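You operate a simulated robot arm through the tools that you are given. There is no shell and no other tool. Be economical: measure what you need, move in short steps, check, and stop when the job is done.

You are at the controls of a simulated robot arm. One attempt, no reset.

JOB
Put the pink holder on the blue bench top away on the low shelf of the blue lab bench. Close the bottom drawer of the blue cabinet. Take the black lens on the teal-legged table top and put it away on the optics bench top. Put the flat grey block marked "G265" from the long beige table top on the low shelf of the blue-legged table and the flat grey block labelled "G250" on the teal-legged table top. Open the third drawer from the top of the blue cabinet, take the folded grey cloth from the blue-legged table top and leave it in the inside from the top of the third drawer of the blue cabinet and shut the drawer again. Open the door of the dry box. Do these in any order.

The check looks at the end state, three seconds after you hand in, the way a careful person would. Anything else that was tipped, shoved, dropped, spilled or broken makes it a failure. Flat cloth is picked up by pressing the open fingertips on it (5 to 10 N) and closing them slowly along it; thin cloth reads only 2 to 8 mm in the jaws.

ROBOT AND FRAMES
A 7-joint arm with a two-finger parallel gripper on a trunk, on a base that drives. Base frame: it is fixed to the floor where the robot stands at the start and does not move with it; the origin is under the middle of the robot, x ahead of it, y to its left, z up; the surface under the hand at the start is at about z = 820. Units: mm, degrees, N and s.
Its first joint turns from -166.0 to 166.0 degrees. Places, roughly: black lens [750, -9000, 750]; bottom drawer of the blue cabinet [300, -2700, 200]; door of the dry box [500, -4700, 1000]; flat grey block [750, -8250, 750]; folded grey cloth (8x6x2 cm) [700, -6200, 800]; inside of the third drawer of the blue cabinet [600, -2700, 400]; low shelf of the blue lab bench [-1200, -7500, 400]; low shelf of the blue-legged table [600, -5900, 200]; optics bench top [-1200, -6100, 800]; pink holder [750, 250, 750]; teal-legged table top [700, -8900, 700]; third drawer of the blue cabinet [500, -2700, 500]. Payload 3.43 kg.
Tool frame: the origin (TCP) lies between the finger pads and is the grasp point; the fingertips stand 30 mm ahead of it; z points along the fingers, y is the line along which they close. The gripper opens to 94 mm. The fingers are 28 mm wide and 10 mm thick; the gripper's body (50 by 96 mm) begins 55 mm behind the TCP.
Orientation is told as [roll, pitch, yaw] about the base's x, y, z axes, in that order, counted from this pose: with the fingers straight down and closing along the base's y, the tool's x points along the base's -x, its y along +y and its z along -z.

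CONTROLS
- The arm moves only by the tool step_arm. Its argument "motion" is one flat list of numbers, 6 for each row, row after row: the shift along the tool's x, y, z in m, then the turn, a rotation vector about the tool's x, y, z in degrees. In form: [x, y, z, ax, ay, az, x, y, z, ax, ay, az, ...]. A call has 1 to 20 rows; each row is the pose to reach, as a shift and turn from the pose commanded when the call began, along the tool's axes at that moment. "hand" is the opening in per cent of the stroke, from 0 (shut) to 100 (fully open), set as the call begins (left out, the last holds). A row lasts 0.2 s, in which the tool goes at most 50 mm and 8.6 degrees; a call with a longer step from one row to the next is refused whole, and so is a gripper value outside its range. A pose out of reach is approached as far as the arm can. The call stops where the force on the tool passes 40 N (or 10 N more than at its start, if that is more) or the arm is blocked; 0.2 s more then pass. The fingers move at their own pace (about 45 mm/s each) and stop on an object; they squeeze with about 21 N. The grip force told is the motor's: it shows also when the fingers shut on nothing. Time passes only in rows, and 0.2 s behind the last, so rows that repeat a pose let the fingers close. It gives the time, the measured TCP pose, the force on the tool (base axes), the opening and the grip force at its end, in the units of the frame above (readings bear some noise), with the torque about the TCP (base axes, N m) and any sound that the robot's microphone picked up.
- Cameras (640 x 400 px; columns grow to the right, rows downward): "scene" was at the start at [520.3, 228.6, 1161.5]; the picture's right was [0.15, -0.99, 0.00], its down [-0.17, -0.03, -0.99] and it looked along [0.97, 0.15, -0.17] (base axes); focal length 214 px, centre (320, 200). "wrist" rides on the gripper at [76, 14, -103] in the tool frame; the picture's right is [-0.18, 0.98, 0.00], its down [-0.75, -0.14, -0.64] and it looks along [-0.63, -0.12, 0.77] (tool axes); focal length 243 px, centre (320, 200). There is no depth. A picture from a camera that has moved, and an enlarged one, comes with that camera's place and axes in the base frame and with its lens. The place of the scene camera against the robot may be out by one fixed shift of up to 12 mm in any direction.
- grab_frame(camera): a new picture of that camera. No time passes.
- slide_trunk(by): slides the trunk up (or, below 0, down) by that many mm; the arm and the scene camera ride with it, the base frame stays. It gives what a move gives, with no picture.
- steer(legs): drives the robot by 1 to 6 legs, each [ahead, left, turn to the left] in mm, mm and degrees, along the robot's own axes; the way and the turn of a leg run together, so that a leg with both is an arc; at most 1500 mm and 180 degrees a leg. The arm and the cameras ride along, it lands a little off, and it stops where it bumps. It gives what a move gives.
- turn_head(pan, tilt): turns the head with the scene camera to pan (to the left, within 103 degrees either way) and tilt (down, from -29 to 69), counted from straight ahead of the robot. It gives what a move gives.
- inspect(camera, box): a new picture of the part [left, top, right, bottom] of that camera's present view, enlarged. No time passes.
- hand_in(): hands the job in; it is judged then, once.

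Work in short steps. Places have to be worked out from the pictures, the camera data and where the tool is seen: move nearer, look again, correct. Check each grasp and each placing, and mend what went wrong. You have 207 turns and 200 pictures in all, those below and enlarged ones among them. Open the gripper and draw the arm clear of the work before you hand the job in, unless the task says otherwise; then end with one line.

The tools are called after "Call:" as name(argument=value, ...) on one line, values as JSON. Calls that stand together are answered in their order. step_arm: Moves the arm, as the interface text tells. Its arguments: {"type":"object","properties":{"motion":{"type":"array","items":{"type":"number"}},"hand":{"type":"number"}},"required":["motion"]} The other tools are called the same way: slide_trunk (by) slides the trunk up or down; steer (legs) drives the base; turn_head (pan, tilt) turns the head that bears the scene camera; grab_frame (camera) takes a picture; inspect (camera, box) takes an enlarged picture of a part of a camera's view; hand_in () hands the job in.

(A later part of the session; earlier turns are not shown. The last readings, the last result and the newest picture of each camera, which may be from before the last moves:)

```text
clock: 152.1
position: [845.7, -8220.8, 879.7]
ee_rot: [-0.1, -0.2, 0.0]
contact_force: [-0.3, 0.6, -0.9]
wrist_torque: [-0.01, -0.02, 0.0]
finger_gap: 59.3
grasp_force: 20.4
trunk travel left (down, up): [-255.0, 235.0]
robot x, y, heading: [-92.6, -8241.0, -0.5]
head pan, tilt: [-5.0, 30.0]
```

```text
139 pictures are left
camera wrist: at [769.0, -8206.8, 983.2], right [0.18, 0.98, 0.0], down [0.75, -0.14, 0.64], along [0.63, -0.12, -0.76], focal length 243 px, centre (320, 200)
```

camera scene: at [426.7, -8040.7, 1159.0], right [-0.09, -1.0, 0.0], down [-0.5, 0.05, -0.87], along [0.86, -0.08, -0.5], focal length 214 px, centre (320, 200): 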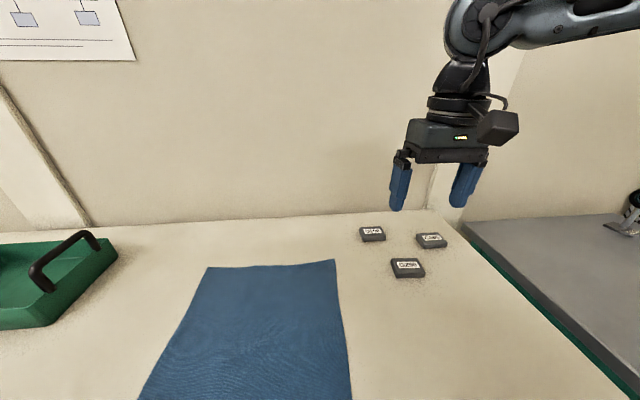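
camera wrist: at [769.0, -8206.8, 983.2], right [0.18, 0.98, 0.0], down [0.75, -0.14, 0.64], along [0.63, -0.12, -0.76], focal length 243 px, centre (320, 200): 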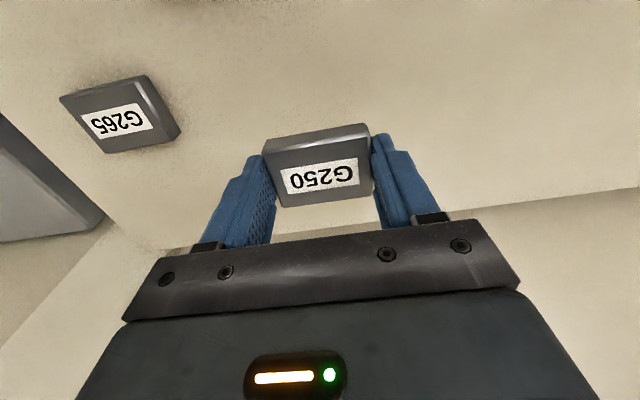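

G250 is held. I lift higher, back off a little and sidestep right toward the teal table, then look.

Call:
step_arm(motion=[0.02, 0, -0.035, 0, 0, 0, 0.045, 0, -0.07, 0, 0, 0, 0.075, 0, -0.1, 0, 0, 0, 0.105, 0, -0.13, 0, 0, 0, 0.135, 0, -0.15, 0, 0, 0, 0.17, 0, -0.15, 0, 0, 0])

Call:
steer(legs=[[-180, 0, 0], [0, -580, 0]])

Call:
turn_head(pan=0, tilt=35)

Call:
grab_frame(camera="scene")

Call:
grab_frame(camera="wrist")

```text
clock: 153.5
position: [677.5, -8219.3, 1030.2]
ee_rot: [-0.1, -0.3, 0.0]
contact_force: [1.0, 0.2, -1.2]
wrist_torque: [-0.01, 0.01, 0.01]
finger_gap: 59.5
grasp_force: 21.0
trunk travel left (down, up): [-255.0, 235.0]
robot x, y, heading: [-91.4, -8239.1, -0.5]
head pan, tilt: [-5.0, 30.0]
```

```text
clock: 157.9
position: [496.0, -8793.8, 1030.8]
ee_rot: [0.0, -0.2, 0.2]
contact_force: [-0.9, -0.6, -1.1]
wrist_torque: [0.0, -0.01, 0.0]
finger_gap: 59.3
grasp_force: 20.9
trunk travel left (down, up): [-255.0, 235.0]
robot x, y, heading: [-274.5, -8820.1, -0.2]
head pan, tilt: [-5.0, 30.0]
```

```text
clock: 158.6
position: [493.4, -8792.9, 1030.4]
ee_rot: [0.1, -0.2, 0.3]
contact_force: [-0.3, 0.0, -1.6]
wrist_torque: [-0.01, 0.03, -0.01]
finger_gap: 59.7
grasp_force: 20.3
trunk travel left (down, up): [-255.0, 235.0]
robot x, y, heading: [-273.4, -8821.7, -0.0]
head pan, tilt: [0.0, 35.0]
```

```text
138 pictures are left
camera scene: at [241.5, -8608.6, 1151.1], right [0.0, -1.0, 0.0], down [-0.57, 0.0, -0.82], along [0.82, 0.0, -0.57], focal length 214 px, centre (320, 200)
```

scene: 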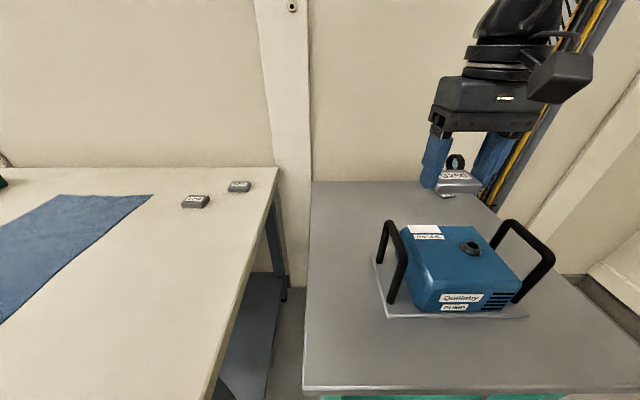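

```text
137 pictures are left
camera wrist: at [417.9, -8780.1, 1132.9], right [0.18, 0.98, 0.0], down [0.75, -0.14, 0.64], along [0.63, -0.11, -0.76], focal length 243 px, centre (320, 200)
```

wrist: 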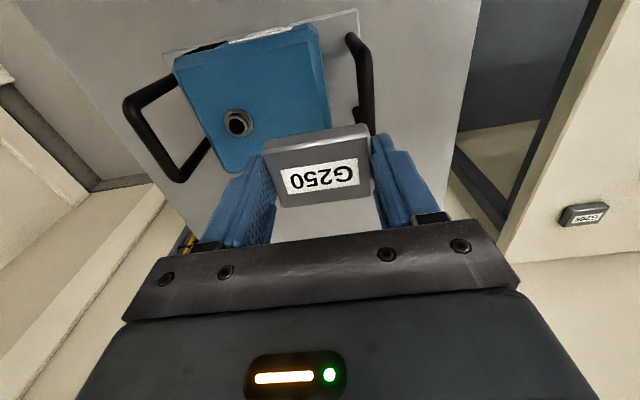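

I look closer at what stands behind the pump.

Call:
inspect(camera="scene", box=[400, 120, 528, 200])

Call:
turn_head(pan=-30, tilt=35)

Call:
grab_frame(camera="scene")

```text
5.00 times, centred on (464, 160) of scene
camera zoom: at [241.5, -8608.6, 1151.1], right [0.0, -1.0, 0.0], down [-0.57, 0.0, -0.82], along [0.82, 0.0, -0.57], focal length 1072 px, centre (-400, 400)
```

zoom: 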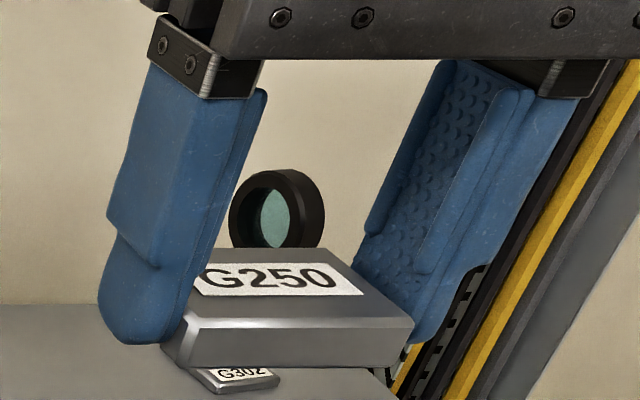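

```text
clock: 159.5
position: [494.2, -8795.5, 1029.5]
ee_rot: [0.1, -0.2, 0.3]
contact_force: [0.2, -0.3, -1.5]
wrist_torque: [0.02, 0.0, 0.01]
finger_gap: 59.4
grasp_force: 21.0
trunk travel left (down, up): [-255.0, 235.0]
robot x, y, heading: [-274.7, -8821.2, 0.4]
head pan, tilt: [-30.0, 35.0]
```

```text
135 pictures are left
camera scene: at [229.6, -8652.5, 1151.1], right [-0.5, -0.87, 0.0], down [-0.5, 0.29, -0.82], along [0.71, -0.41, -0.57], focal length 214 px, centre (320, 200)
```

scene: 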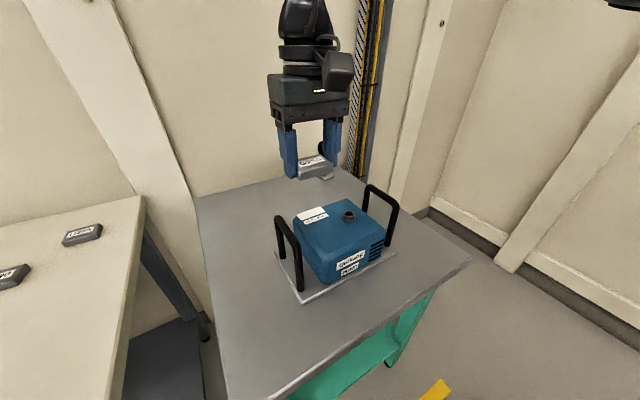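

Teal top is about z ≈ 787, x 330–870, y from −8582. I'll put G250 at [700, −8655], left of the pump. Drive forward 130 and move the hand over.

Call:
steer(legs=[[130, 0, 0]])

Call:
step_arm(motion=[-0.015, 0.028, 0, 0, 0, 0, -0.03, 0.056, 0, 0, 0, 0, -0.045, 0.084, 0.01, 0, 0, 0, -0.06, 0.112, 0.02, 0, 0, 0, -0.076, 0.138, 0.04, 0, 0, 0, -0.076, 0.138, 0.08, 0, 0, 0, -0.076, 0.138, 0.12, 0, 0, 0, -0.076, 0.138, 0.15, 0, 0, 0])

Call:
grab_frame(camera="wrist")

Call:
grab_frame(camera="scene")

```text
clock: 160.8
position: [625.1, -8794.7, 1029.5]
ee_rot: [0.0, -0.2, 0.2]
contact_force: [-0.4, 0.0, -1.6]
wrist_torque: [0.02, 0.0, 0.0]
finger_gap: 59.5
grasp_force: 20.4
trunk travel left (down, up): [-255.0, 235.0]
robot x, y, heading: [-143.8, -8820.7, -0.5]
head pan, tilt: [-30.0, 35.0]
```

```text
clock: 162.6
position: [703.7, -8656.5, 878.0]
ee_rot: [0.1, -0.1, 0.2]
contact_force: [-0.4, 0.7, -0.1]
wrist_torque: [0.0, -0.01, -0.01]
finger_gap: 59.1
grasp_force: 21.1
trunk travel left (down, up): [-255.0, 235.0]
robot x, y, heading: [-142.8, -8819.4, -0.1]
head pan, tilt: [-30.0, 35.0]
```

```text
134 pictures are left
camera wrist: at [626.2, -8643.1, 982.1], right [0.18, 0.98, 0.0], down [0.75, -0.14, 0.64], along [0.63, -0.11, -0.76], focal length 243 px, centre (320, 200)
```

wrist: 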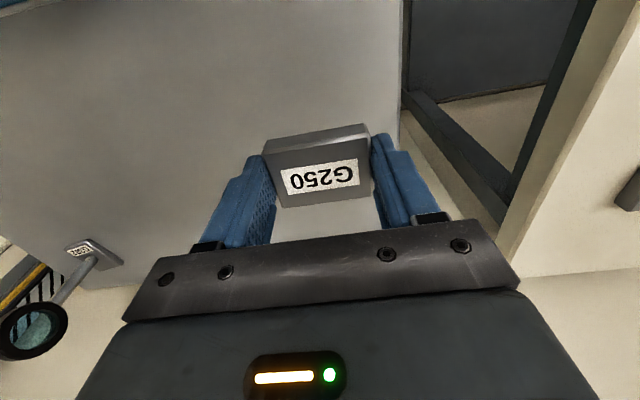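

```text
133 pictures are left
camera scene: at [360.3, -8653.1, 1151.2], right [-0.5, -0.86, 0.0], down [-0.5, 0.29, -0.82], along [0.71, -0.41, -0.57], focal length 214 px, centre (320, 200)
```

scene: 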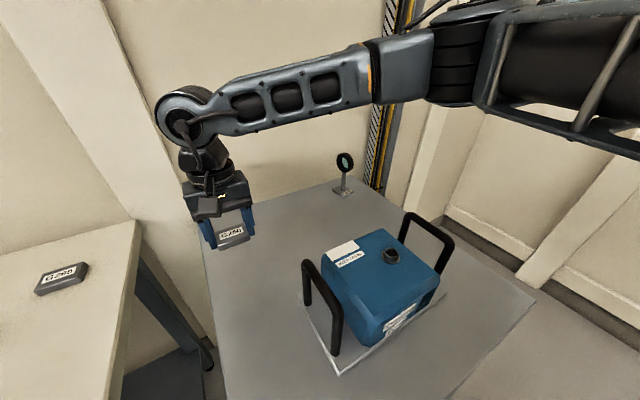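

The spot is clear, edge 35 mm away. I lower slowly to contact, shifting 15 mm inward.

Call:
step_arm(motion=[0, -0.015, 0.02, 0, 0, 0, 0, -0.015, 0.04, 0, 0, 0, 0, -0.015, 0.046, 0, 0, 0, 0, -0.015, 0.05, 0, 0, 0, 0, -0.015, 0.053, 0, 0, 0, 0, -0.015, 0.056, 0, 0, 0, 0, -0.015, 0.059, 0, 0, 0, 0, -0.015, 0.062, 0, 0, 0, 0, -0.015, 0.065, 0, 0, 0, 0, -0.015, 0.068, 0, 0, 0, 0, -0.015, 0.071, 0, 0, 0, 0, -0.015, 0.074, 0, 0, 0, 0, -0.015, 0.077, 0, 0, 0])

```text
clock: 165.4
position: [702.0, -8670.9, 802.4]
ee_rot: [0.0, -0.2, 0.2]
contact_force: [0.5, 0.2, -1.6]
wrist_torque: [-0.02, 0.02, -0.01]
finger_gap: 59.5
grasp_force: 21.1
trunk travel left (down, up): [-255.0, 235.0]
robot x, y, heading: [-142.0, -8820.0, -0.1]
head pan, tilt: [-30.0, 35.0]
```

No contact yet at 802; I keep going.

Call:
step_arm(motion=[0, 0, 0.003, 0, 0, 0, 0, 0, 0.006, 0, 0, 0, 0, 0, 0.009, 0, 0, 0, 0, 0, 0.012, 0, 0, 0, 0, 0, 0.015, 0, 0, 0, 0, 0, 0.018, 0, 0, 0, 0, 0, 0.021, 0, 0, 0, 0, 0, 0.024, 0, 0, 0, 0, 0, 0.027, 0, 0, 0, 0, 0, 0.03, 0, 0, 0, 0, 0, 0.033, 0, 0, 0, 0, 0, 0.036, 0, 0, 0, 0, 0, 0.039, 0, 0, 0, 0, 0, 0.042, 0, 0, 0])

Call:
grab_frame(camera="wrist")

```text
clock: 168.2
position: [704.4, -8670.7, 770.1]
ee_rot: [0.1, -0.4, 0.2]
contact_force: [-5.9, -3.8, 22.2]
wrist_torque: [-0.72, 0.53, -0.18]
finger_gap: 59.3
grasp_force: 21.0
trunk travel left (down, up): [-255.0, 235.0]
robot x, y, heading: [-144.7, -8818.3, -0.4]
head pan, tilt: [-30.0, 35.0]
stopped in row 13: the force on the tool passed its limit at 46 N (the readings are from after the stop); the commanded pose is now the measured one
```

```text
132 pictures are left
camera wrist: at [625.5, -8656.8, 873.4], right [0.18, 0.98, 0.0], down [0.75, -0.14, 0.65], along [0.64, -0.11, -0.76], focal length 243 px, centre (320, 200)
```

wrist: 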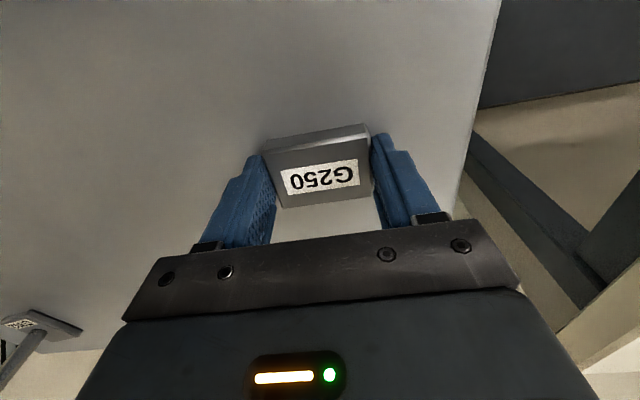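

Teal table top is at z ≈ 740. I release and rise.

Call:
step_arm(motion=[0, 0, -0.001, 0, 0, 0, 0, 0, -0.001, 0, 0, 0, 0, 0, -0.001, 0, 0, 0], hand=85)

Call:
step_arm(motion=[0, 0, -0.004, 0, 0, 0, 0, 0, -0.02, 0, 0, 0, 0, 0, -0.05, 0, 0, 0, 0, 0, -0.09, 0, 0, 0, 0, 0, -0.13, 0, 0, 0, 0, 0, -0.17, 0, 0, 0])

Call:
grab_frame(camera="wrist")

```text
clock: 168.9
position: [702.3, -8668.6, 770.1]
ee_rot: [0.1, -0.4, 0.4]
contact_force: [-1.2, 18.3, 19.0]
wrist_torque: [-0.29, 0.3, -0.27]
finger_gap: 70.0
grasp_force: 0.0
trunk travel left (down, up): [-255.0, 235.0]
robot x, y, heading: [-143.4, -8820.2, -0.2]
head pan, tilt: [-30.0, 35.0]
```

```text
clock: 170.3
position: [702.5, -8671.4, 940.8]
ee_rot: [0.0, -0.3, 0.3]
contact_force: [1.0, 0.0, 0.3]
wrist_torque: [0.0, 0.01, 0.02]
finger_gap: 79.9
grasp_force: 0.1
trunk travel left (down, up): [-255.0, 235.0]
robot x, y, heading: [-141.1, -8821.9, 0.1]
head pan, tilt: [-30.0, 35.0]
```

```text
131 pictures are left
camera wrist: at [626.1, -8657.2, 1044.2], right [0.18, 0.98, 0.0], down [0.75, -0.14, 0.65], along [0.64, -0.11, -0.76], focal length 243 px, centre (320, 200)
```

wrist: 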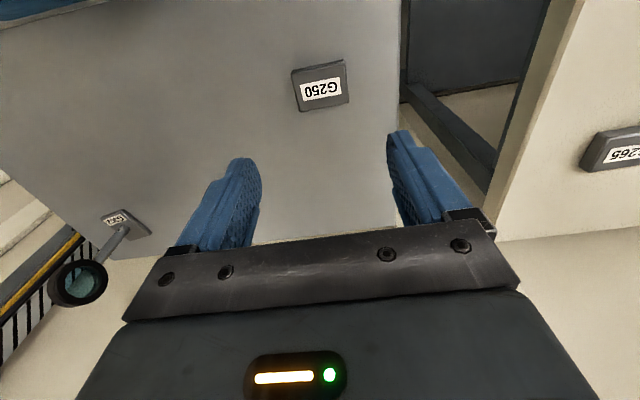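

G250 placed. The lens on its post stands near [867, −9040], ring centre z ≈ 867. I raise the hand and drive closer.

Call:
step_arm(motion=[0.01, 0, -0.03, 0, 0, 0, 0.02, 0, -0.06, 0, 0, 0, 0.03, 0, -0.1, 0, 0, 0], hand=100)

Call:
steer(legs=[[70, 0, 0], [0, -180, 0]])

Call:
turn_head(pan=-20, tilt=25)

Call:
grab_frame(camera="scene")

Call:
grab_frame(camera="wrist")

```text
clock: 171.2
position: [673.1, -8671.7, 1039.2]
ee_rot: [0.1, -0.3, 0.1]
contact_force: [0.0, 1.3, -0.1]
wrist_torque: [0.02, 0.03, 0.0]
finger_gap: 94.1
grasp_force: 0.1
trunk travel left (down, up): [-255.0, 235.0]
robot x, y, heading: [-144.0, -8821.4, -0.1]
head pan, tilt: [-30.0, 35.0]
```

```text
clock: 173.3
position: [742.9, -8851.9, 1039.6]
ee_rot: [0.0, -0.3, 0.2]
contact_force: [-0.1, 1.3, 1.1]
wrist_torque: [0.01, 0.01, 0.02]
finger_gap: 94.1
grasp_force: 0.1
trunk travel left (down, up): [-255.0, 235.0]
robot x, y, heading: [-80.3, -9004.8, -0.5]
head pan, tilt: [-30.0, 35.0]
```

```text
clock: 174.0
position: [743.2, -8851.3, 1039.7]
ee_rot: [0.0, -0.4, 0.3]
contact_force: [-0.2, -1.5, -0.4]
wrist_torque: [-0.03, 0.01, 0.02]
finger_gap: 94.1
grasp_force: 0.0
trunk travel left (down, up): [-255.0, 235.0]
robot x, y, heading: [-78.3, -9003.9, -0.2]
head pan, tilt: [-20.0, 25.0]
```

```text
130 pictures are left
camera scene: at [440.1, -8820.3, 1166.8], right [-0.35, -0.94, 0.0], down [-0.4, 0.15, -0.91], along [0.85, -0.31, -0.42], focal length 214 px, centre (320, 200)
```

scene: 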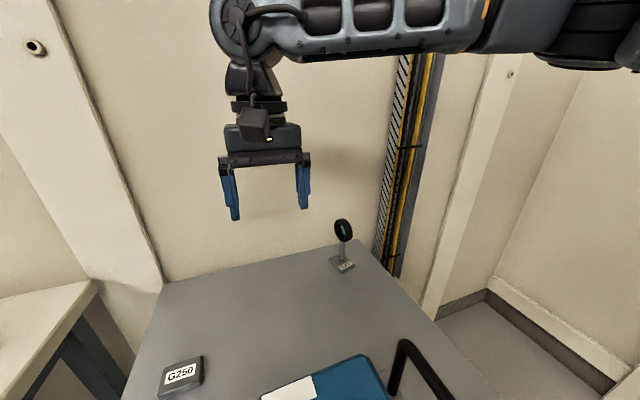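

```text
129 pictures are left
camera wrist: at [666.1, -8837.5, 1143.2], right [0.18, 0.98, 0.0], down [0.75, -0.14, 0.65], along [0.64, -0.12, -0.76], focal length 243 px, centre (320, 200)
```

wrist: 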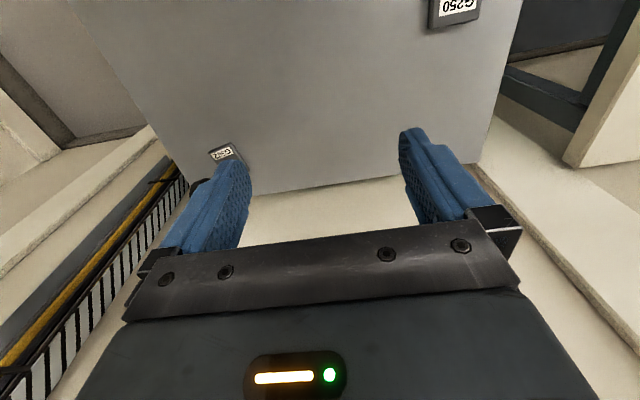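

I zoom in on the lens to read its orientation.

Call:
inspect(camera="scene", box=[304, 205, 384, 275])

Call:
step_arm(motion=[-0.01, -0.035, 0, 0, 0, 0, -0.02, -0.075, 0, 0, 0, 0, -0.03, -0.115, 0, 0, 0, 0, -0.037, -0.155, 0, 0, 0, 0, -0.037, -0.19, 0, 0, 0, 0, -0.037, -0.19, 0, 0, 0, 0])

Call:
grab_frame(camera="wrist")

```text
5.71 times, centred on (344, 240) of scene
camera zoom: at [440.1, -8820.3, 1166.8], right [-0.35, -0.94, 0.0], down [-0.4, 0.15, -0.91], along [0.85, -0.31, -0.42], focal length 1226 px, centre (183, -29)
```

zoom: 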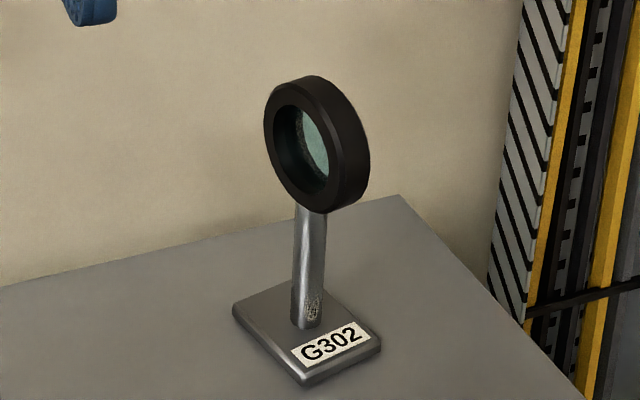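

```text
clock: 175.4
position: [781.1, -9041.5, 1037.4]
ee_rot: [0.1, -0.3, 0.2]
contact_force: [0.5, -0.7, -0.2]
wrist_torque: [-0.01, -0.03, 0.04]
finger_gap: 94.0
grasp_force: 0.1
trunk travel left (down, up): [-255.0, 235.0]
robot x, y, heading: [-77.4, -9000.1, -0.3]
head pan, tilt: [-20.0, 25.0]
```

```text
127 pictures are left
camera wrist: at [704.3, -9028.0, 1140.8], right [0.18, 0.98, 0.0], down [0.75, -0.14, 0.65], along [0.64, -0.12, -0.76], focal length 243 px, centre (320, 200)
```

wrist: 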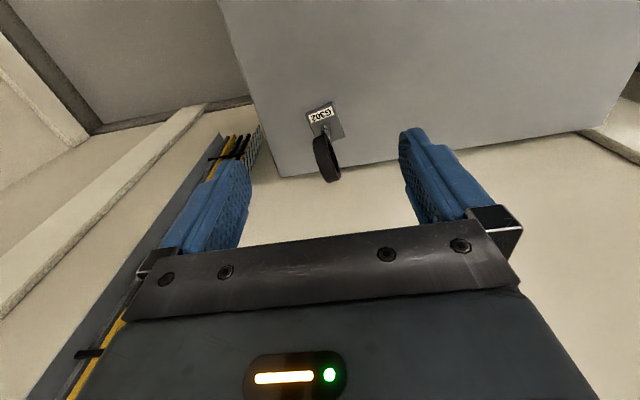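

The lens assembly's plate is yawed about 9° and ring centre ≈ [868, −9048, 864], ring thickness along the jaw's closing direction. I hover above it with yaw 9°.

Call:
step_arm(motion=[-0.02, -0.002, 0.01, 0, 0, -3, -0.045, -0.004, 0.02, 0, 0, -6, -0.07, -0.006, 0.04, 0, 0, -9, -0.087, -0.007, 0.06, 0, 0, -9, -0.087, -0.007, 0.075, 0, 0, -9, -0.087, -0.007, 0.075, 0, 0, -9], hand=100)

Call:
grab_frame(camera="wrist")

Call:
inspect(camera="scene", box=[240, 120, 400, 280])

```text
clock: 176.8
position: [868.5, -9049.5, 964.2]
ee_rot: [0.0, -0.3, 9.3]
contact_force: [0.5, -0.4, 0.7]
wrist_torque: [-0.01, -0.01, -0.01]
finger_gap: 94.2
grasp_force: 0.0
trunk travel left (down, up): [-255.0, 235.0]
robot x, y, heading: [-74.1, -9002.5, -0.4]
head pan, tilt: [-20.0, 25.0]
```

```text
126 pictures are left
camera wrist: at [789.8, -9047.6, 1067.6], right [0.02, 1.0, 0.0], down [0.76, -0.02, 0.65], along [0.65, -0.02, -0.76], focal length 243 px, centre (320, 200)
```

wrist: 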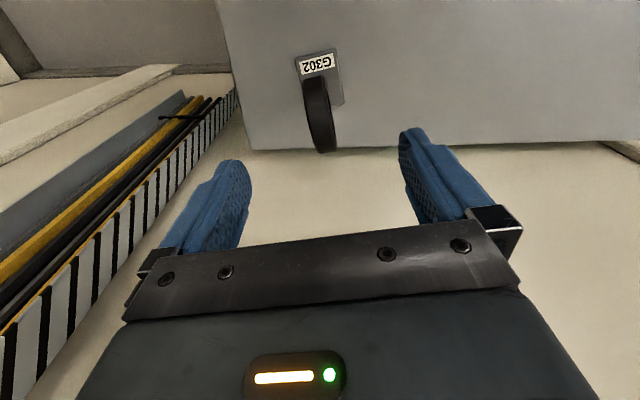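

```text
2.50 times, centred on (320, 200) of scene
camera zoom: at [440.1, -8820.2, 1166.9], right [-0.35, -0.94, 0.0], down [-0.4, 0.15, -0.91], along [0.85, -0.31, -0.42], focal length 536 px, centre (320, 200)
```

zoom: 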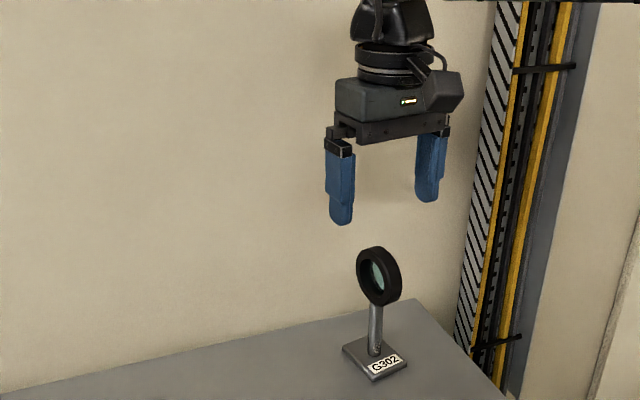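

Aligned. I descend to z ≈ 868 around the ring and close.

Call:
step_arm(motion=[0, -0.001, 0.03, 0, 0, 0, 0, -0.001, 0.06, 0, 0, 0, 0, -0.001, 0.085, 0, 0, 0, 0, -0.001, 0.096, 0, 0, 0])

Call:
grab_frame(camera="wrist")

Call:
inspect(camera="scene", box=[240, 120, 400, 280])

```text
clock: 177.8
position: [869.3, -9048.6, 868.5]
ee_rot: [-0.1, -0.3, 9.2]
contact_force: [0.0, -0.4, 0.6]
wrist_torque: [0.0, -0.02, 0.04]
finger_gap: 94.2
grasp_force: 0.0
trunk travel left (down, up): [-255.0, 235.0]
robot x, y, heading: [-73.3, -9000.1, -0.5]
head pan, tilt: [-20.0, 25.0]
```

```text
124 pictures are left
camera wrist: at [790.4, -9046.7, 972.5], right [0.03, 1.0, 0.0], down [0.76, -0.02, 0.65], along [0.65, -0.02, -0.76], focal length 243 px, centre (320, 200)
```

wrist: 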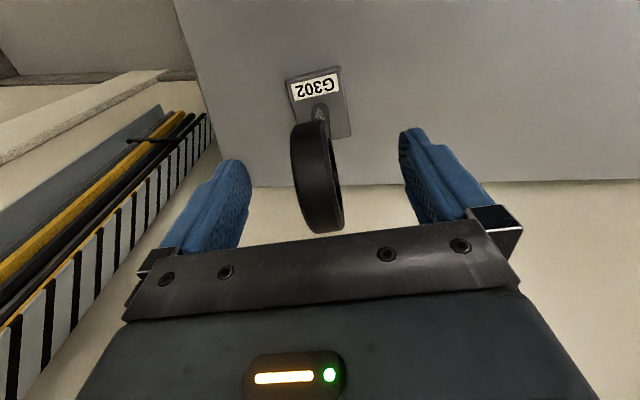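

```text
2.50 times, centred on (320, 200) of scene
camera zoom: at [440.1, -8820.3, 1166.9], right [-0.35, -0.94, 0.0], down [-0.4, 0.15, -0.91], along [0.85, -0.31, -0.42], focal length 536 px, centre (320, 200)
```

zoom: 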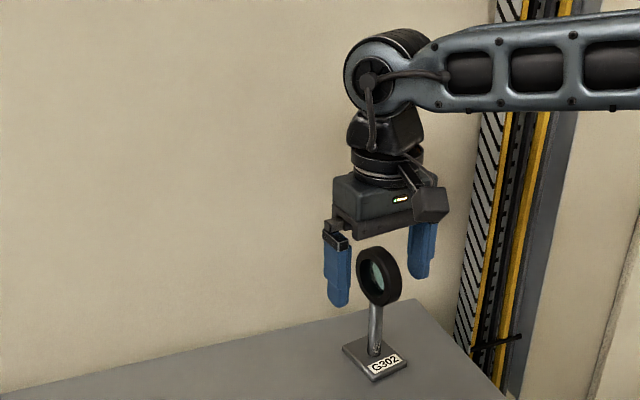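

The ring is centred between the fingers. I close and lift a little.

Call:
step_arm(motion=[0, 0, 0, 0, 0, 0, 0, 0, 0, 0, 0, 0, 0, 0, 0, 0, 0, 0, 0, 0, 0, 0, 0, 0, 0, 0, 0, 0, 0, 0], hand=0)

Call:
step_arm(motion=[0, 0, -0.003, 0, 0, 0, 0, 0, -0.008, 0, 0, 0, 0, 0, -0.015, 0, 0, 0, 0, 0, -0.025, 0, 0, 0, 0, 0, -0.04, 0, 0, 0])

Call:
grab_frame(camera="wrist")

Call:
inspect(camera="scene", box=[240, 120, 400, 280])

```text
clock: 179.0
position: [869.2, -9048.1, 869.0]
ee_rot: [0.0, -0.3, 9.3]
contact_force: [0.7, 0.9, 0.4]
wrist_torque: [-0.04, 0.07, -0.02]
finger_gap: 22.3
grasp_force: 21.6
trunk travel left (down, up): [-255.0, 235.0]
robot x, y, heading: [-74.5, -9002.9, -0.2]
head pan, tilt: [-20.0, 25.0]
```

```text
clock: 180.2
position: [868.1, -9047.1, 908.3]
ee_rot: [0.0, -0.3, 9.2]
contact_force: [1.0, -0.4, -2.2]
wrist_torque: [0.01, 0.01, -0.01]
finger_gap: 22.3
grasp_force: 21.0
trunk travel left (down, up): [-255.0, 235.0]
robot x, y, heading: [-77.1, -9002.3, -0.3]
head pan, tilt: [-20.0, 25.0]
```

```text
122 pictures are left
camera wrist: at [789.8, -9045.9, 1012.6], right [0.03, 1.0, 0.0], down [0.76, -0.02, 0.65], along [0.65, -0.02, -0.76], focal length 243 px, centre (320, 200)
```

wrist: 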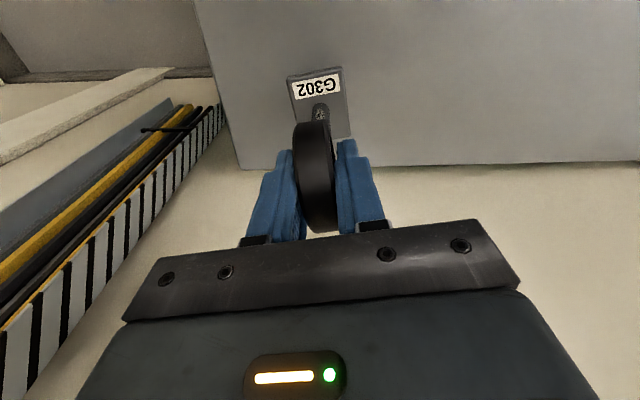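

```text
2.50 times, centred on (320, 200) of scene
camera zoom: at [440.3, -8820.3, 1166.8], right [-0.35, -0.94, 0.0], down [-0.4, 0.15, -0.91], along [0.85, -0.31, -0.42], focal length 536 px, centre (320, 200)
```

zoom: 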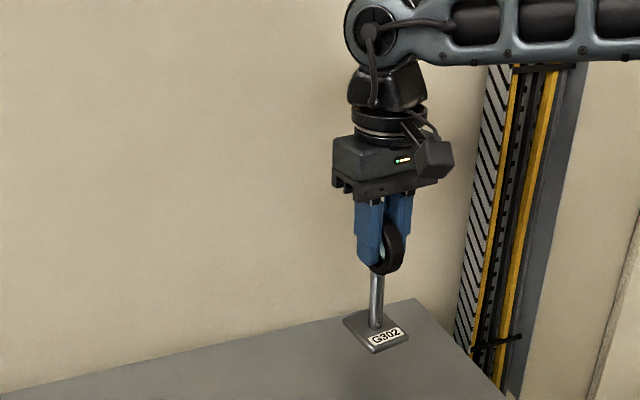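

Lens is held. I raise, retract, then drive back to the aisle, turn and go to y ≈ −6100.

Call:
step_arm(motion=[0, 0, -0.04, 0, 0, 0, 0.02, 0.003, -0.075, 0, 0, 0, 0.05, 0.008, -0.1, 0, 0, 0, 0.085, 0.014, -0.12, 0, 0, 0, 0.12, 0.02, -0.14, 0, 0, 0, 0.155, 0.026, -0.16, 0, 0, 0, 0.19, 0.032, -0.175, 0, 0, 0, 0.225, 0.038, -0.185, 0, 0, 0, 0.26, 0.043, -0.19, 0, 0, 0, 0.286, 0.047, -0.19, 0, 0, 0])

Call:
steer(legs=[[-230, 0, 0], [0, 0, 90], [1450, 0, 0], [1450, 0, 0]])

Call:
turn_head(pan=45, tilt=20)

Call:
grab_frame(camera="scene")

```text
clock: 182.4
position: [577.3, -9048.9, 1097.3]
ee_rot: [0.0, -0.3, 9.0]
contact_force: [0.7, -0.2, -2.4]
wrist_torque: [0.02, 0.0, 0.0]
finger_gap: 22.2
grasp_force: 21.1
trunk travel left (down, up): [-255.0, 235.0]
robot x, y, heading: [-80.8, -9001.5, -0.1]
head pan, tilt: [-20.0, 25.0]
```

```text
clock: 201.7
position: [-353.5, -5440.0, 1096.3]
ee_rot: [0.0, -0.3, 100.2]
contact_force: [-0.3, -0.4, -2.2]
wrist_torque: [-0.01, 0.01, -0.01]
finger_gap: 22.2
grasp_force: 21.2
trunk travel left (down, up): [-255.0, 235.0]
robot x, y, heading: [-388.8, -6095.0, 90.8]
head pan, tilt: [-20.0, 25.0]
```

```text
clock: 203.0
position: [-354.1, -5439.7, 1095.8]
ee_rot: [0.0, -0.3, 100.2]
contact_force: [0.0, -0.3, -2.6]
wrist_torque: [0.01, 0.03, -0.01]
finger_gap: 22.2
grasp_force: 21.2
trunk travel left (down, up): [-255.0, 235.0]
robot x, y, heading: [-392.6, -6092.3, 90.9]
head pan, tilt: [45.0, 20.0]
```

```text
120 pictures are left
camera scene: at [-671.1, -5611.1, 1174.9], right [0.7, 0.72, 0.0], down [0.25, -0.24, -0.94], along [-0.67, 0.66, -0.34], focal length 214 px, centre (320, 200)
```

scene: 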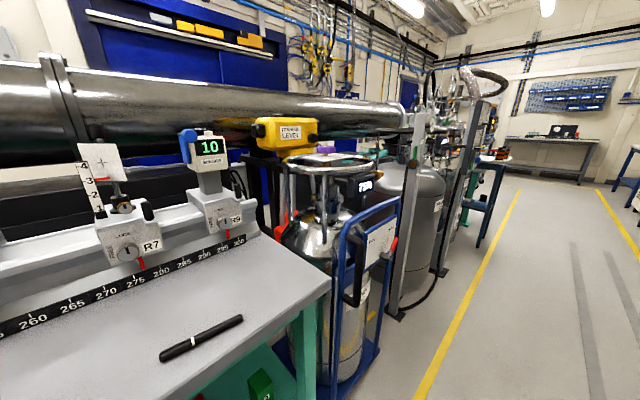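

I move right for clearance and look left at the whole optics bench before turning.

Call:
steer(legs=[[0, -130, 0]])

Call:
turn_head(pan=100, tilt=20)

Call:
grab_frame(camera="scene")

```text
clock: 204.3
position: [-221.7, -5438.9, 1096.1]
ee_rot: [-0.1, -0.3, 100.1]
contact_force: [-0.4, -0.5, -3.3]
wrist_torque: [0.02, 0.0, -0.01]
finger_gap: 22.2
grasp_force: 21.1
trunk travel left (down, up): [-255.0, 235.0]
robot x, y, heading: [-259.1, -6093.2, 90.5]
head pan, tilt: [45.0, 20.0]
```

```text
clock: 205.5
position: [-223.4, -5437.4, 1096.6]
ee_rot: [0.0, -0.3, 100.1]
contact_force: [0.2, -0.1, -2.2]
wrist_torque: [0.0, -0.02, 0.01]
finger_gap: 22.5
grasp_force: 20.8
trunk travel left (down, up): [-255.0, 235.0]
robot x, y, heading: [-257.2, -6095.4, 90.8]
head pan, tilt: [100.0, 20.0]
```

```text
119 pictures are left
camera scene: at [-565.4, -5691.1, 1175.0], right [-0.18, 0.98, 0.0], down [0.34, 0.06, -0.94], along [-0.92, -0.17, -0.34], focal length 214 px, centre (320, 200)
```

scene: 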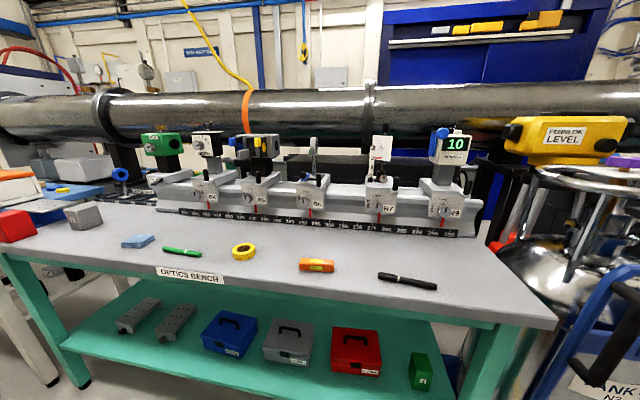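

"Optics bench" is labelled; free gap on the front strip near y ≈ −5690, x ≈ −1010. I drive ahead 400 and turn to face it.

Call:
steer(legs=[[405, 0, 0], [0, 0, 89]])

Call:
turn_head(pan=0, tilt=30)

Call:
grab_frame(camera="scene")

Call:
grab_frame(camera="wrist")

```text
clock: 211.9
position: [-921.6, -5663.0, 1096.6]
ee_rot: [0.1, -0.3, -169.0]
contact_force: [0.1, 0.3, -3.1]
wrist_torque: [-0.02, 0.0, -0.01]
finger_gap: 22.0
grasp_force: 21.2
trunk travel left (down, up): [-255.0, 235.0]
robot x, y, heading: [-266.0, -5697.3, -178.0]
head pan, tilt: [100.0, 20.0]
```

```text
clock: 213.6
position: [-919.7, -5664.6, 1095.7]
ee_rot: [0.0, -0.3, -169.0]
contact_force: [-0.5, -0.3, -2.8]
wrist_torque: [0.02, -0.02, -0.02]
finger_gap: 22.4
grasp_force: 21.3
trunk travel left (down, up): [-255.0, 235.0]
robot x, y, heading: [-267.4, -5689.0, -178.1]
head pan, tilt: [0.0, 30.0]
```

```text
118 pictures are left
camera scene: at [-766.3, -5920.8, 1158.9], right [-0.03, 1.0, 0.0], down [0.5, 0.01, -0.87], along [-0.87, -0.03, -0.5], focal length 214 px, centre (320, 200)
```

scene: 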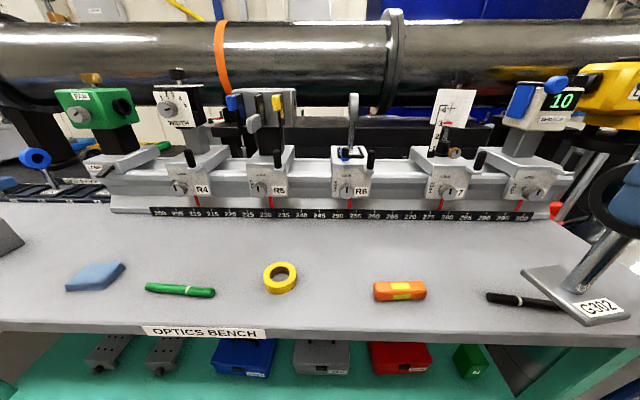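

```text
117 pictures are left
camera wrist: at [-843.4, -5663.3, 1199.9], right [0.01, -1.0, 0.0], down [-0.76, -0.01, 0.65], along [-0.65, -0.01, -0.76], focal length 243 px, centre (320, 200)
```

wrist: 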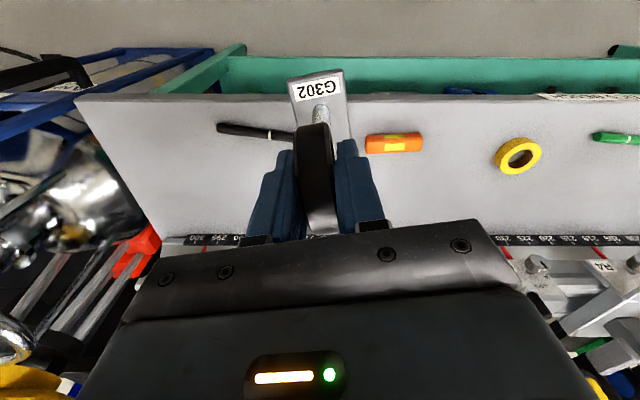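

A wider gap lies between the tape and the orange level, centred near y = −5905. I sidestep left 220 mm, then bring the lens over [−1060, −5905] while lowering to z ≈ 965.

Call:
steer(legs=[[0, 220, 0]])

Call:
step_arm(motion=[-0.03, -0.001, 0, 0, 0, 3, -0.06, -0.002, 0.01, 0, 0, 6, -0.095, -0.004, 0.03, 0, 0, 9, -0.125, -0.005, 0.06, 0, 0, 11, -0.1364, -0.006, 0.09, 0, 0, 11, -0.1364, -0.006, 0.12, 0, 0, 11, -0.1364, -0.006, 0.13, 0, 0, 11])

Call:
grab_frame(camera="scene")

Call:
grab_frame(camera="wrist")

```text
clock: 215.3
position: [-914.7, -5884.3, 1096.4]
ee_rot: [0.1, -0.3, -168.9]
contact_force: [1.1, -0.1, -2.9]
wrist_torque: [0.0, -0.01, -0.01]
finger_gap: 22.3
grasp_force: 21.2
trunk travel left (down, up): [-255.0, 235.0]
robot x, y, heading: [-258.6, -5905.4, -178.4]
head pan, tilt: [0.0, 30.0]
```

```text
clock: 216.9
position: [-1051.2, -5903.9, 966.7]
ee_rot: [0.1, -0.3, -179.9]
contact_force: [0.3, -0.8, -3.3]
wrist_torque: [0.03, -0.02, -0.01]
finger_gap: 22.3
grasp_force: 21.5
trunk travel left (down, up): [-255.0, 235.0]
robot x, y, heading: [-261.0, -5912.6, -178.2]
head pan, tilt: [0.0, 30.0]
```

```text
116 pictures are left
camera scene: at [-759.5, -6141.1, 1158.9], right [-0.03, 1.0, 0.0], down [0.5, 0.01, -0.87], along [-0.87, -0.03, -0.5], focal length 214 px, centre (320, 200)
```

scene: 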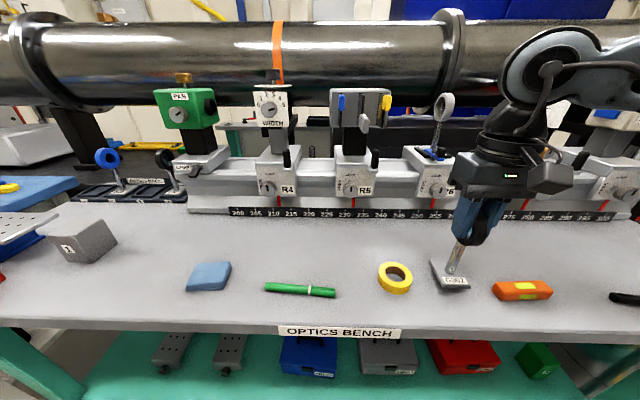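

```text
115 pictures are left
camera wrist: at [-975.2, -5919.0, 1070.1], right [-0.18, -0.98, 0.0], down [-0.75, 0.14, 0.65], along [-0.64, 0.12, -0.76], focal length 243 px, centre (320, 200)
```

wrist: 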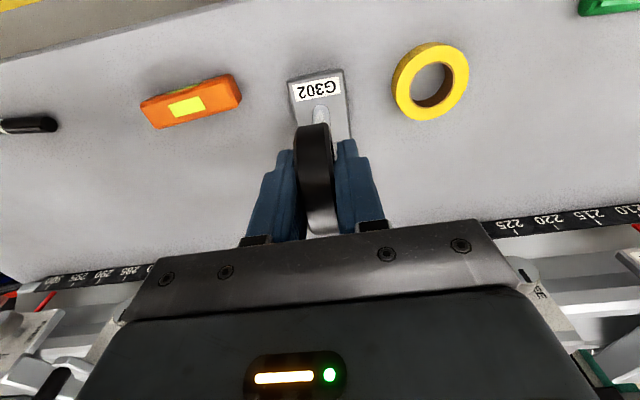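

Well placed. I lower slowly to contact.

Call:
step_arm(motion=[0, 0, 0.01, 0, 0, 0, 0, 0, 0.02, 0, 0, 0, 0, 0, 0.025, 0, 0, 0, 0, 0, 0.028, 0, 0, 0, 0, 0, 0.031, 0, 0, 0, 0, 0, 0.034, 0, 0, 0, 0, 0, 0.037, 0, 0, 0, 0, 0, 0.04, 0, 0, 0, 0, 0, 0.043, 0, 0, 0, 0, 0, 0.046, 0, 0, 0, 0, 0, 0.049, 0, 0, 0, 0, 0, 0.052, 0, 0, 0, 0, 0, 0.055, 0, 0, 0, 0, 0, 0.058, 0, 0, 0, 0, 0, 0.061, 0, 0, 0, 0, 0, 0.064, 0, 0, 0])

Call:
grab_frame(camera="wrist")

```text
clock: 220.1
position: [-1052.3, -5905.8, 910.1]
ee_rot: [0.1, -0.5, -179.9]
contact_force: [3.8, 2.4, 19.3]
wrist_torque: [0.02, -0.67, 0.01]
finger_gap: 22.3
grasp_force: 21.2
trunk travel left (down, up): [-255.0, 235.0]
robot x, y, heading: [-262.8, -5911.1, -178.3]
head pan, tilt: [0.0, 30.0]
stopped in row 16: the force on the tool passed its limit at 44 N (the readings are from after the stop); the commanded pose is now the measured one
```

```text
114 pictures are left
camera wrist: at [-974.4, -5919.4, 1013.1], right [-0.18, -0.98, 0.0], down [-0.75, 0.14, 0.65], along [-0.64, 0.12, -0.76], focal length 243 px, centre (320, 200)
```

wrist: 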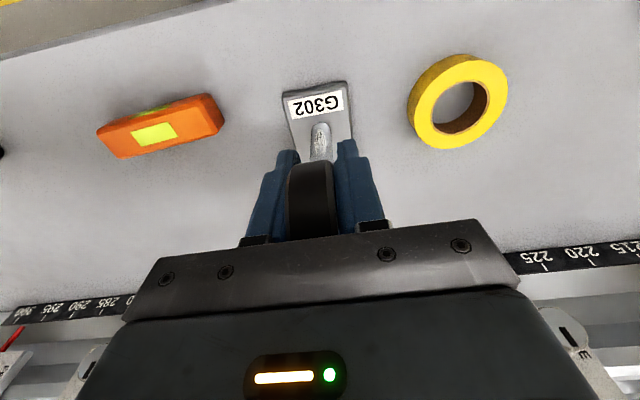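

The lens slid up a little in the grip. I check the base in the scene view.

Call:
inspect(camera="scene", box=[400, 180, 540, 310])

```text
3.08 times, centred on (470, 245) of scene
camera zoom: at [-759.0, -6140.9, 1158.9], right [-0.03, 1.0, 0.0], down [0.5, 0.01, -0.87], along [-0.87, -0.03, -0.5], focal length 660 px, centre (-142, 62)
```

zoom: 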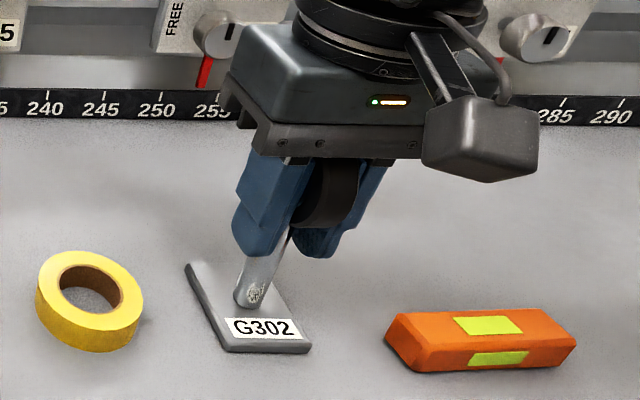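

The base looks flat on the bench. I relieve the pressure slightly and open partway.

Call:
step_arm(motion=[0, 0, -0.001, 0, 0, 0, 0, 0, -0.0015, 0, 0, 0, 0, 0, -0.0015, 0, 0, 0])

Call:
step_arm(motion=[0, 0, 0, 0, 0, 0, 0, 0, 0, 0, 0, 0, 0, 0, 0, 0, 0, 0], hand=65)

Call:
grab_frame(camera="wrist")

Call:
inspect(camera="scene", box=[400, 180, 540, 310])

```text
clock: 220.9
position: [-1051.5, -5905.2, 910.0]
ee_rot: [0.1, -0.5, -179.9]
contact_force: [2.9, 0.5, 9.8]
wrist_torque: [0.11, 0.28, 0.0]
finger_gap: 22.1
grasp_force: 21.1
trunk travel left (down, up): [-255.0, 235.0]
robot x, y, heading: [-259.9, -5909.9, -178.4]
head pan, tilt: [0.0, 30.0]
```

```text
clock: 221.7
position: [-1051.0, -5904.9, 910.5]
ee_rot: [0.0, -0.5, -179.9]
contact_force: [1.5, 0.0, 8.5]
wrist_torque: [0.07, 0.06, -0.06]
finger_gap: 61.2
grasp_force: 0.1
trunk travel left (down, up): [-255.0, 235.0]
robot x, y, heading: [-260.1, -5909.2, -178.2]
head pan, tilt: [0.0, 30.0]
```

```text
112 pictures are left
camera wrist: at [-974.8, -5919.4, 1013.4], right [-0.18, -0.98, 0.0], down [-0.75, 0.14, 0.65], along [-0.64, 0.12, -0.76], focal length 243 px, centre (320, 200)
```

wrist: 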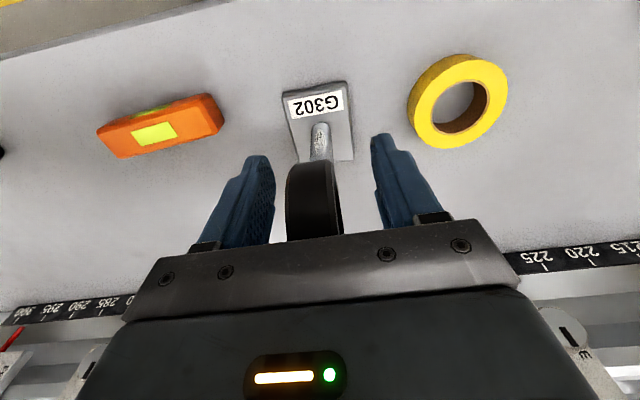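

```text
3.08 times, centred on (470, 245) of scene
camera zoom: at [-759.3, -6141.0, 1159.0], right [-0.03, 1.0, 0.0], down [0.5, 0.01, -0.87], along [-0.87, -0.03, -0.5], focal length 660 px, centre (-142, 62)
```

zoom: 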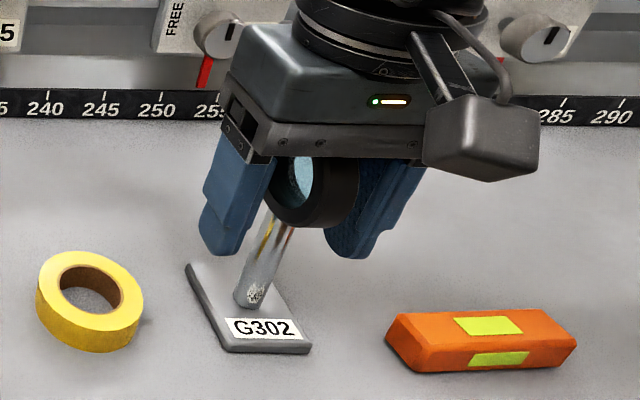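

The lens stands; ring top still touches the palm. I rise straight up.

Call:
step_arm(motion=[0, 0, -0.003, 0, 0, 0, 0, 0, -0.01, 0, 0, 0, 0, 0, -0.03, 0, 0, 0, 0, 0, -0.06, 0, 0, 0, 0, 0, -0.1, 0, 0, 0, 0, 0, -0.14, 0, 0, 0, 0.03, 0, -0.16, 0, 0, 0, 0.07, 0, -0.17, 0, 0, 0, 0.11, 0, -0.17, 0, 0, 0, 0.15, 0, -0.17, 0, 0, 0])

Call:
grab_frame(camera="scene")

```text
clock: 223.9
position: [-901.0, -5904.5, 1077.0]
ee_rot: [0.0, -0.5, -180.0]
contact_force: [0.0, 0.1, 0.3]
wrist_torque: [0.0, -0.03, -0.01]
finger_gap: 60.9
grasp_force: 0.0
trunk travel left (down, up): [-255.0, 235.0]
robot x, y, heading: [-257.9, -5908.5, -178.1]
head pan, tilt: [0.0, 30.0]
```

```text
110 pictures are left
camera scene: at [-759.7, -6141.1, 1158.8], right [-0.03, 1.0, 0.0], down [0.5, 0.02, -0.87], along [-0.87, -0.03, -0.5], focal length 214 px, centre (320, 200)
```

scene: 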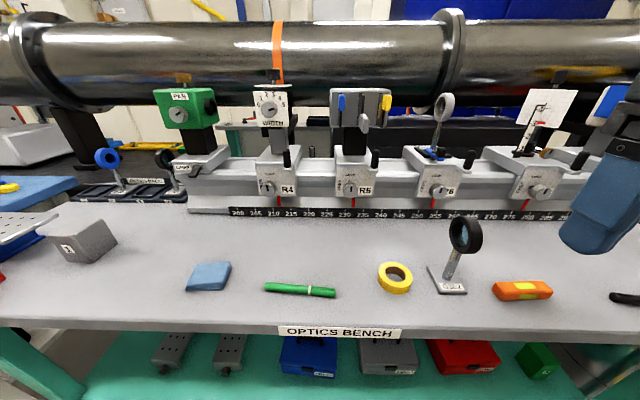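

Lens placed. Next G265: I turn, drive back to y ≈ −8330 and face the beige table.

Call:
steer(legs=[[0, 0, 88], [1210, 0, 0], [1210, 0, 0], [0, 0, 90], [160, 0, 0]])

Call:
grab_frame(camera="wrist")

Call:
grab_frame(camera="scene")

```text
clock: 244.3
position: [473.8, -8374.7, 1078.4]
ee_rot: [0.1, -0.5, -2.8]
contact_force: [0.5, -0.1, 0.0]
wrist_torque: [-0.01, 0.01, 0.02]
finger_gap: 61.1
grasp_force: 0.1
trunk travel left (down, up): [-255.0, 235.0]
robot x, y, heading: [-164.1, -8340.4, -1.0]
head pan, tilt: [0.0, 30.0]
```

```text
109 pictures are left
camera wrist: at [397.1, -8357.8, 1180.4], right [0.23, 0.97, 0.0], down [0.74, -0.18, 0.65], along [0.63, -0.15, -0.76], focal length 243 px, centre (320, 200)
```

wrist: 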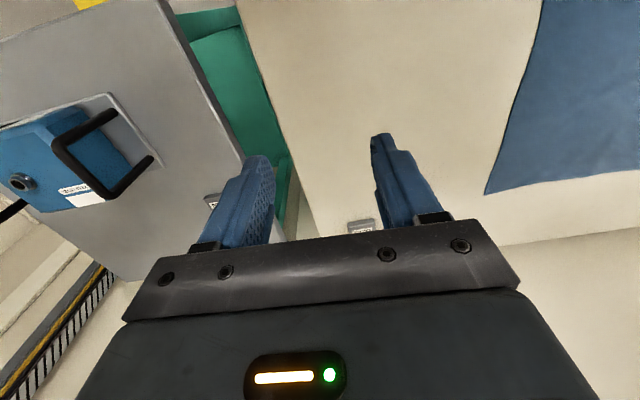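

```text
108 pictures are left
camera scene: at [356.8, -8133.8, 1158.9], right [-0.02, -1.0, 0.0], down [-0.5, 0.01, -0.87], along [0.87, -0.02, -0.5], focal length 214 px, centre (320, 200)
```

scene: 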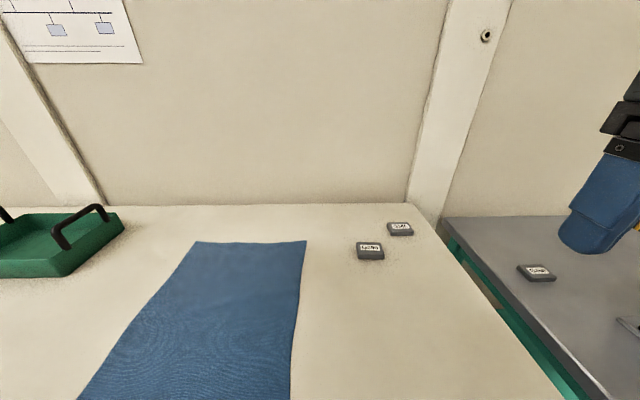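

I drive 80 mm closer and hover over G265.

Call:
steer(legs=[[80, 0, 1]])

Call:
step_arm(motion=[-0.04, 0.005, 0.02, 0, 0, 0, -0.08, 0.01, 0.04, 0, 0, 0, -0.12, 0.016, 0.065, 0, 0, 0, -0.16, 0.022, 0.09, 0, 0, 0, -0.195, 0.027, 0.12, 0, 0, 0, -0.22, 0.031, 0.15, 0, 0, 0, -0.22, 0.031, 0.178, 0, 0, 0, -0.22, 0.031, 0.178, 0, 0, 0], hand=100)

Call:
grab_frame(camera="wrist")

```text
clock: 245.4
position: [554.3, -8365.3, 1078.1]
ee_rot: [0.2, -0.6, -1.7]
contact_force: [0.3, -1.2, 0.7]
wrist_torque: [0.04, 0.01, -0.01]
finger_gap: 61.1
grasp_force: 0.0
trunk travel left (down, up): [-255.0, 235.0]
robot x, y, heading: [-83.9, -8339.6, -0.0]
head pan, tilt: [0.0, 30.0]
```

```text
clock: 247.2
position: [772.2, -8340.1, 902.2]
ee_rot: [0.1, -0.5, -1.8]
contact_force: [0.8, 0.0, 0.2]
wrist_torque: [0.01, 0.0, 0.01]
finger_gap: 94.1
grasp_force: 0.0
trunk travel left (down, up): [-255.0, 235.0]
robot x, y, heading: [-89.1, -8336.3, 0.1]
head pan, tilt: [0.0, 30.0]
```

```text
107 pictures are left
camera wrist: at [696.1, -8323.5, 1004.3], right [0.21, 0.98, 0.0], down [0.74, -0.16, 0.65], along [0.63, -0.14, -0.76], focal length 243 px, centre (320, 200)
```

wrist: 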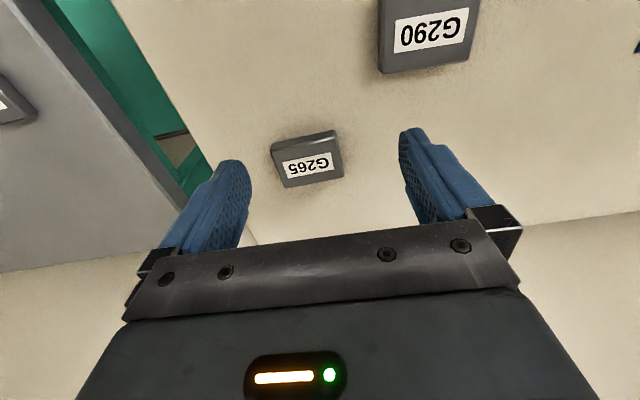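

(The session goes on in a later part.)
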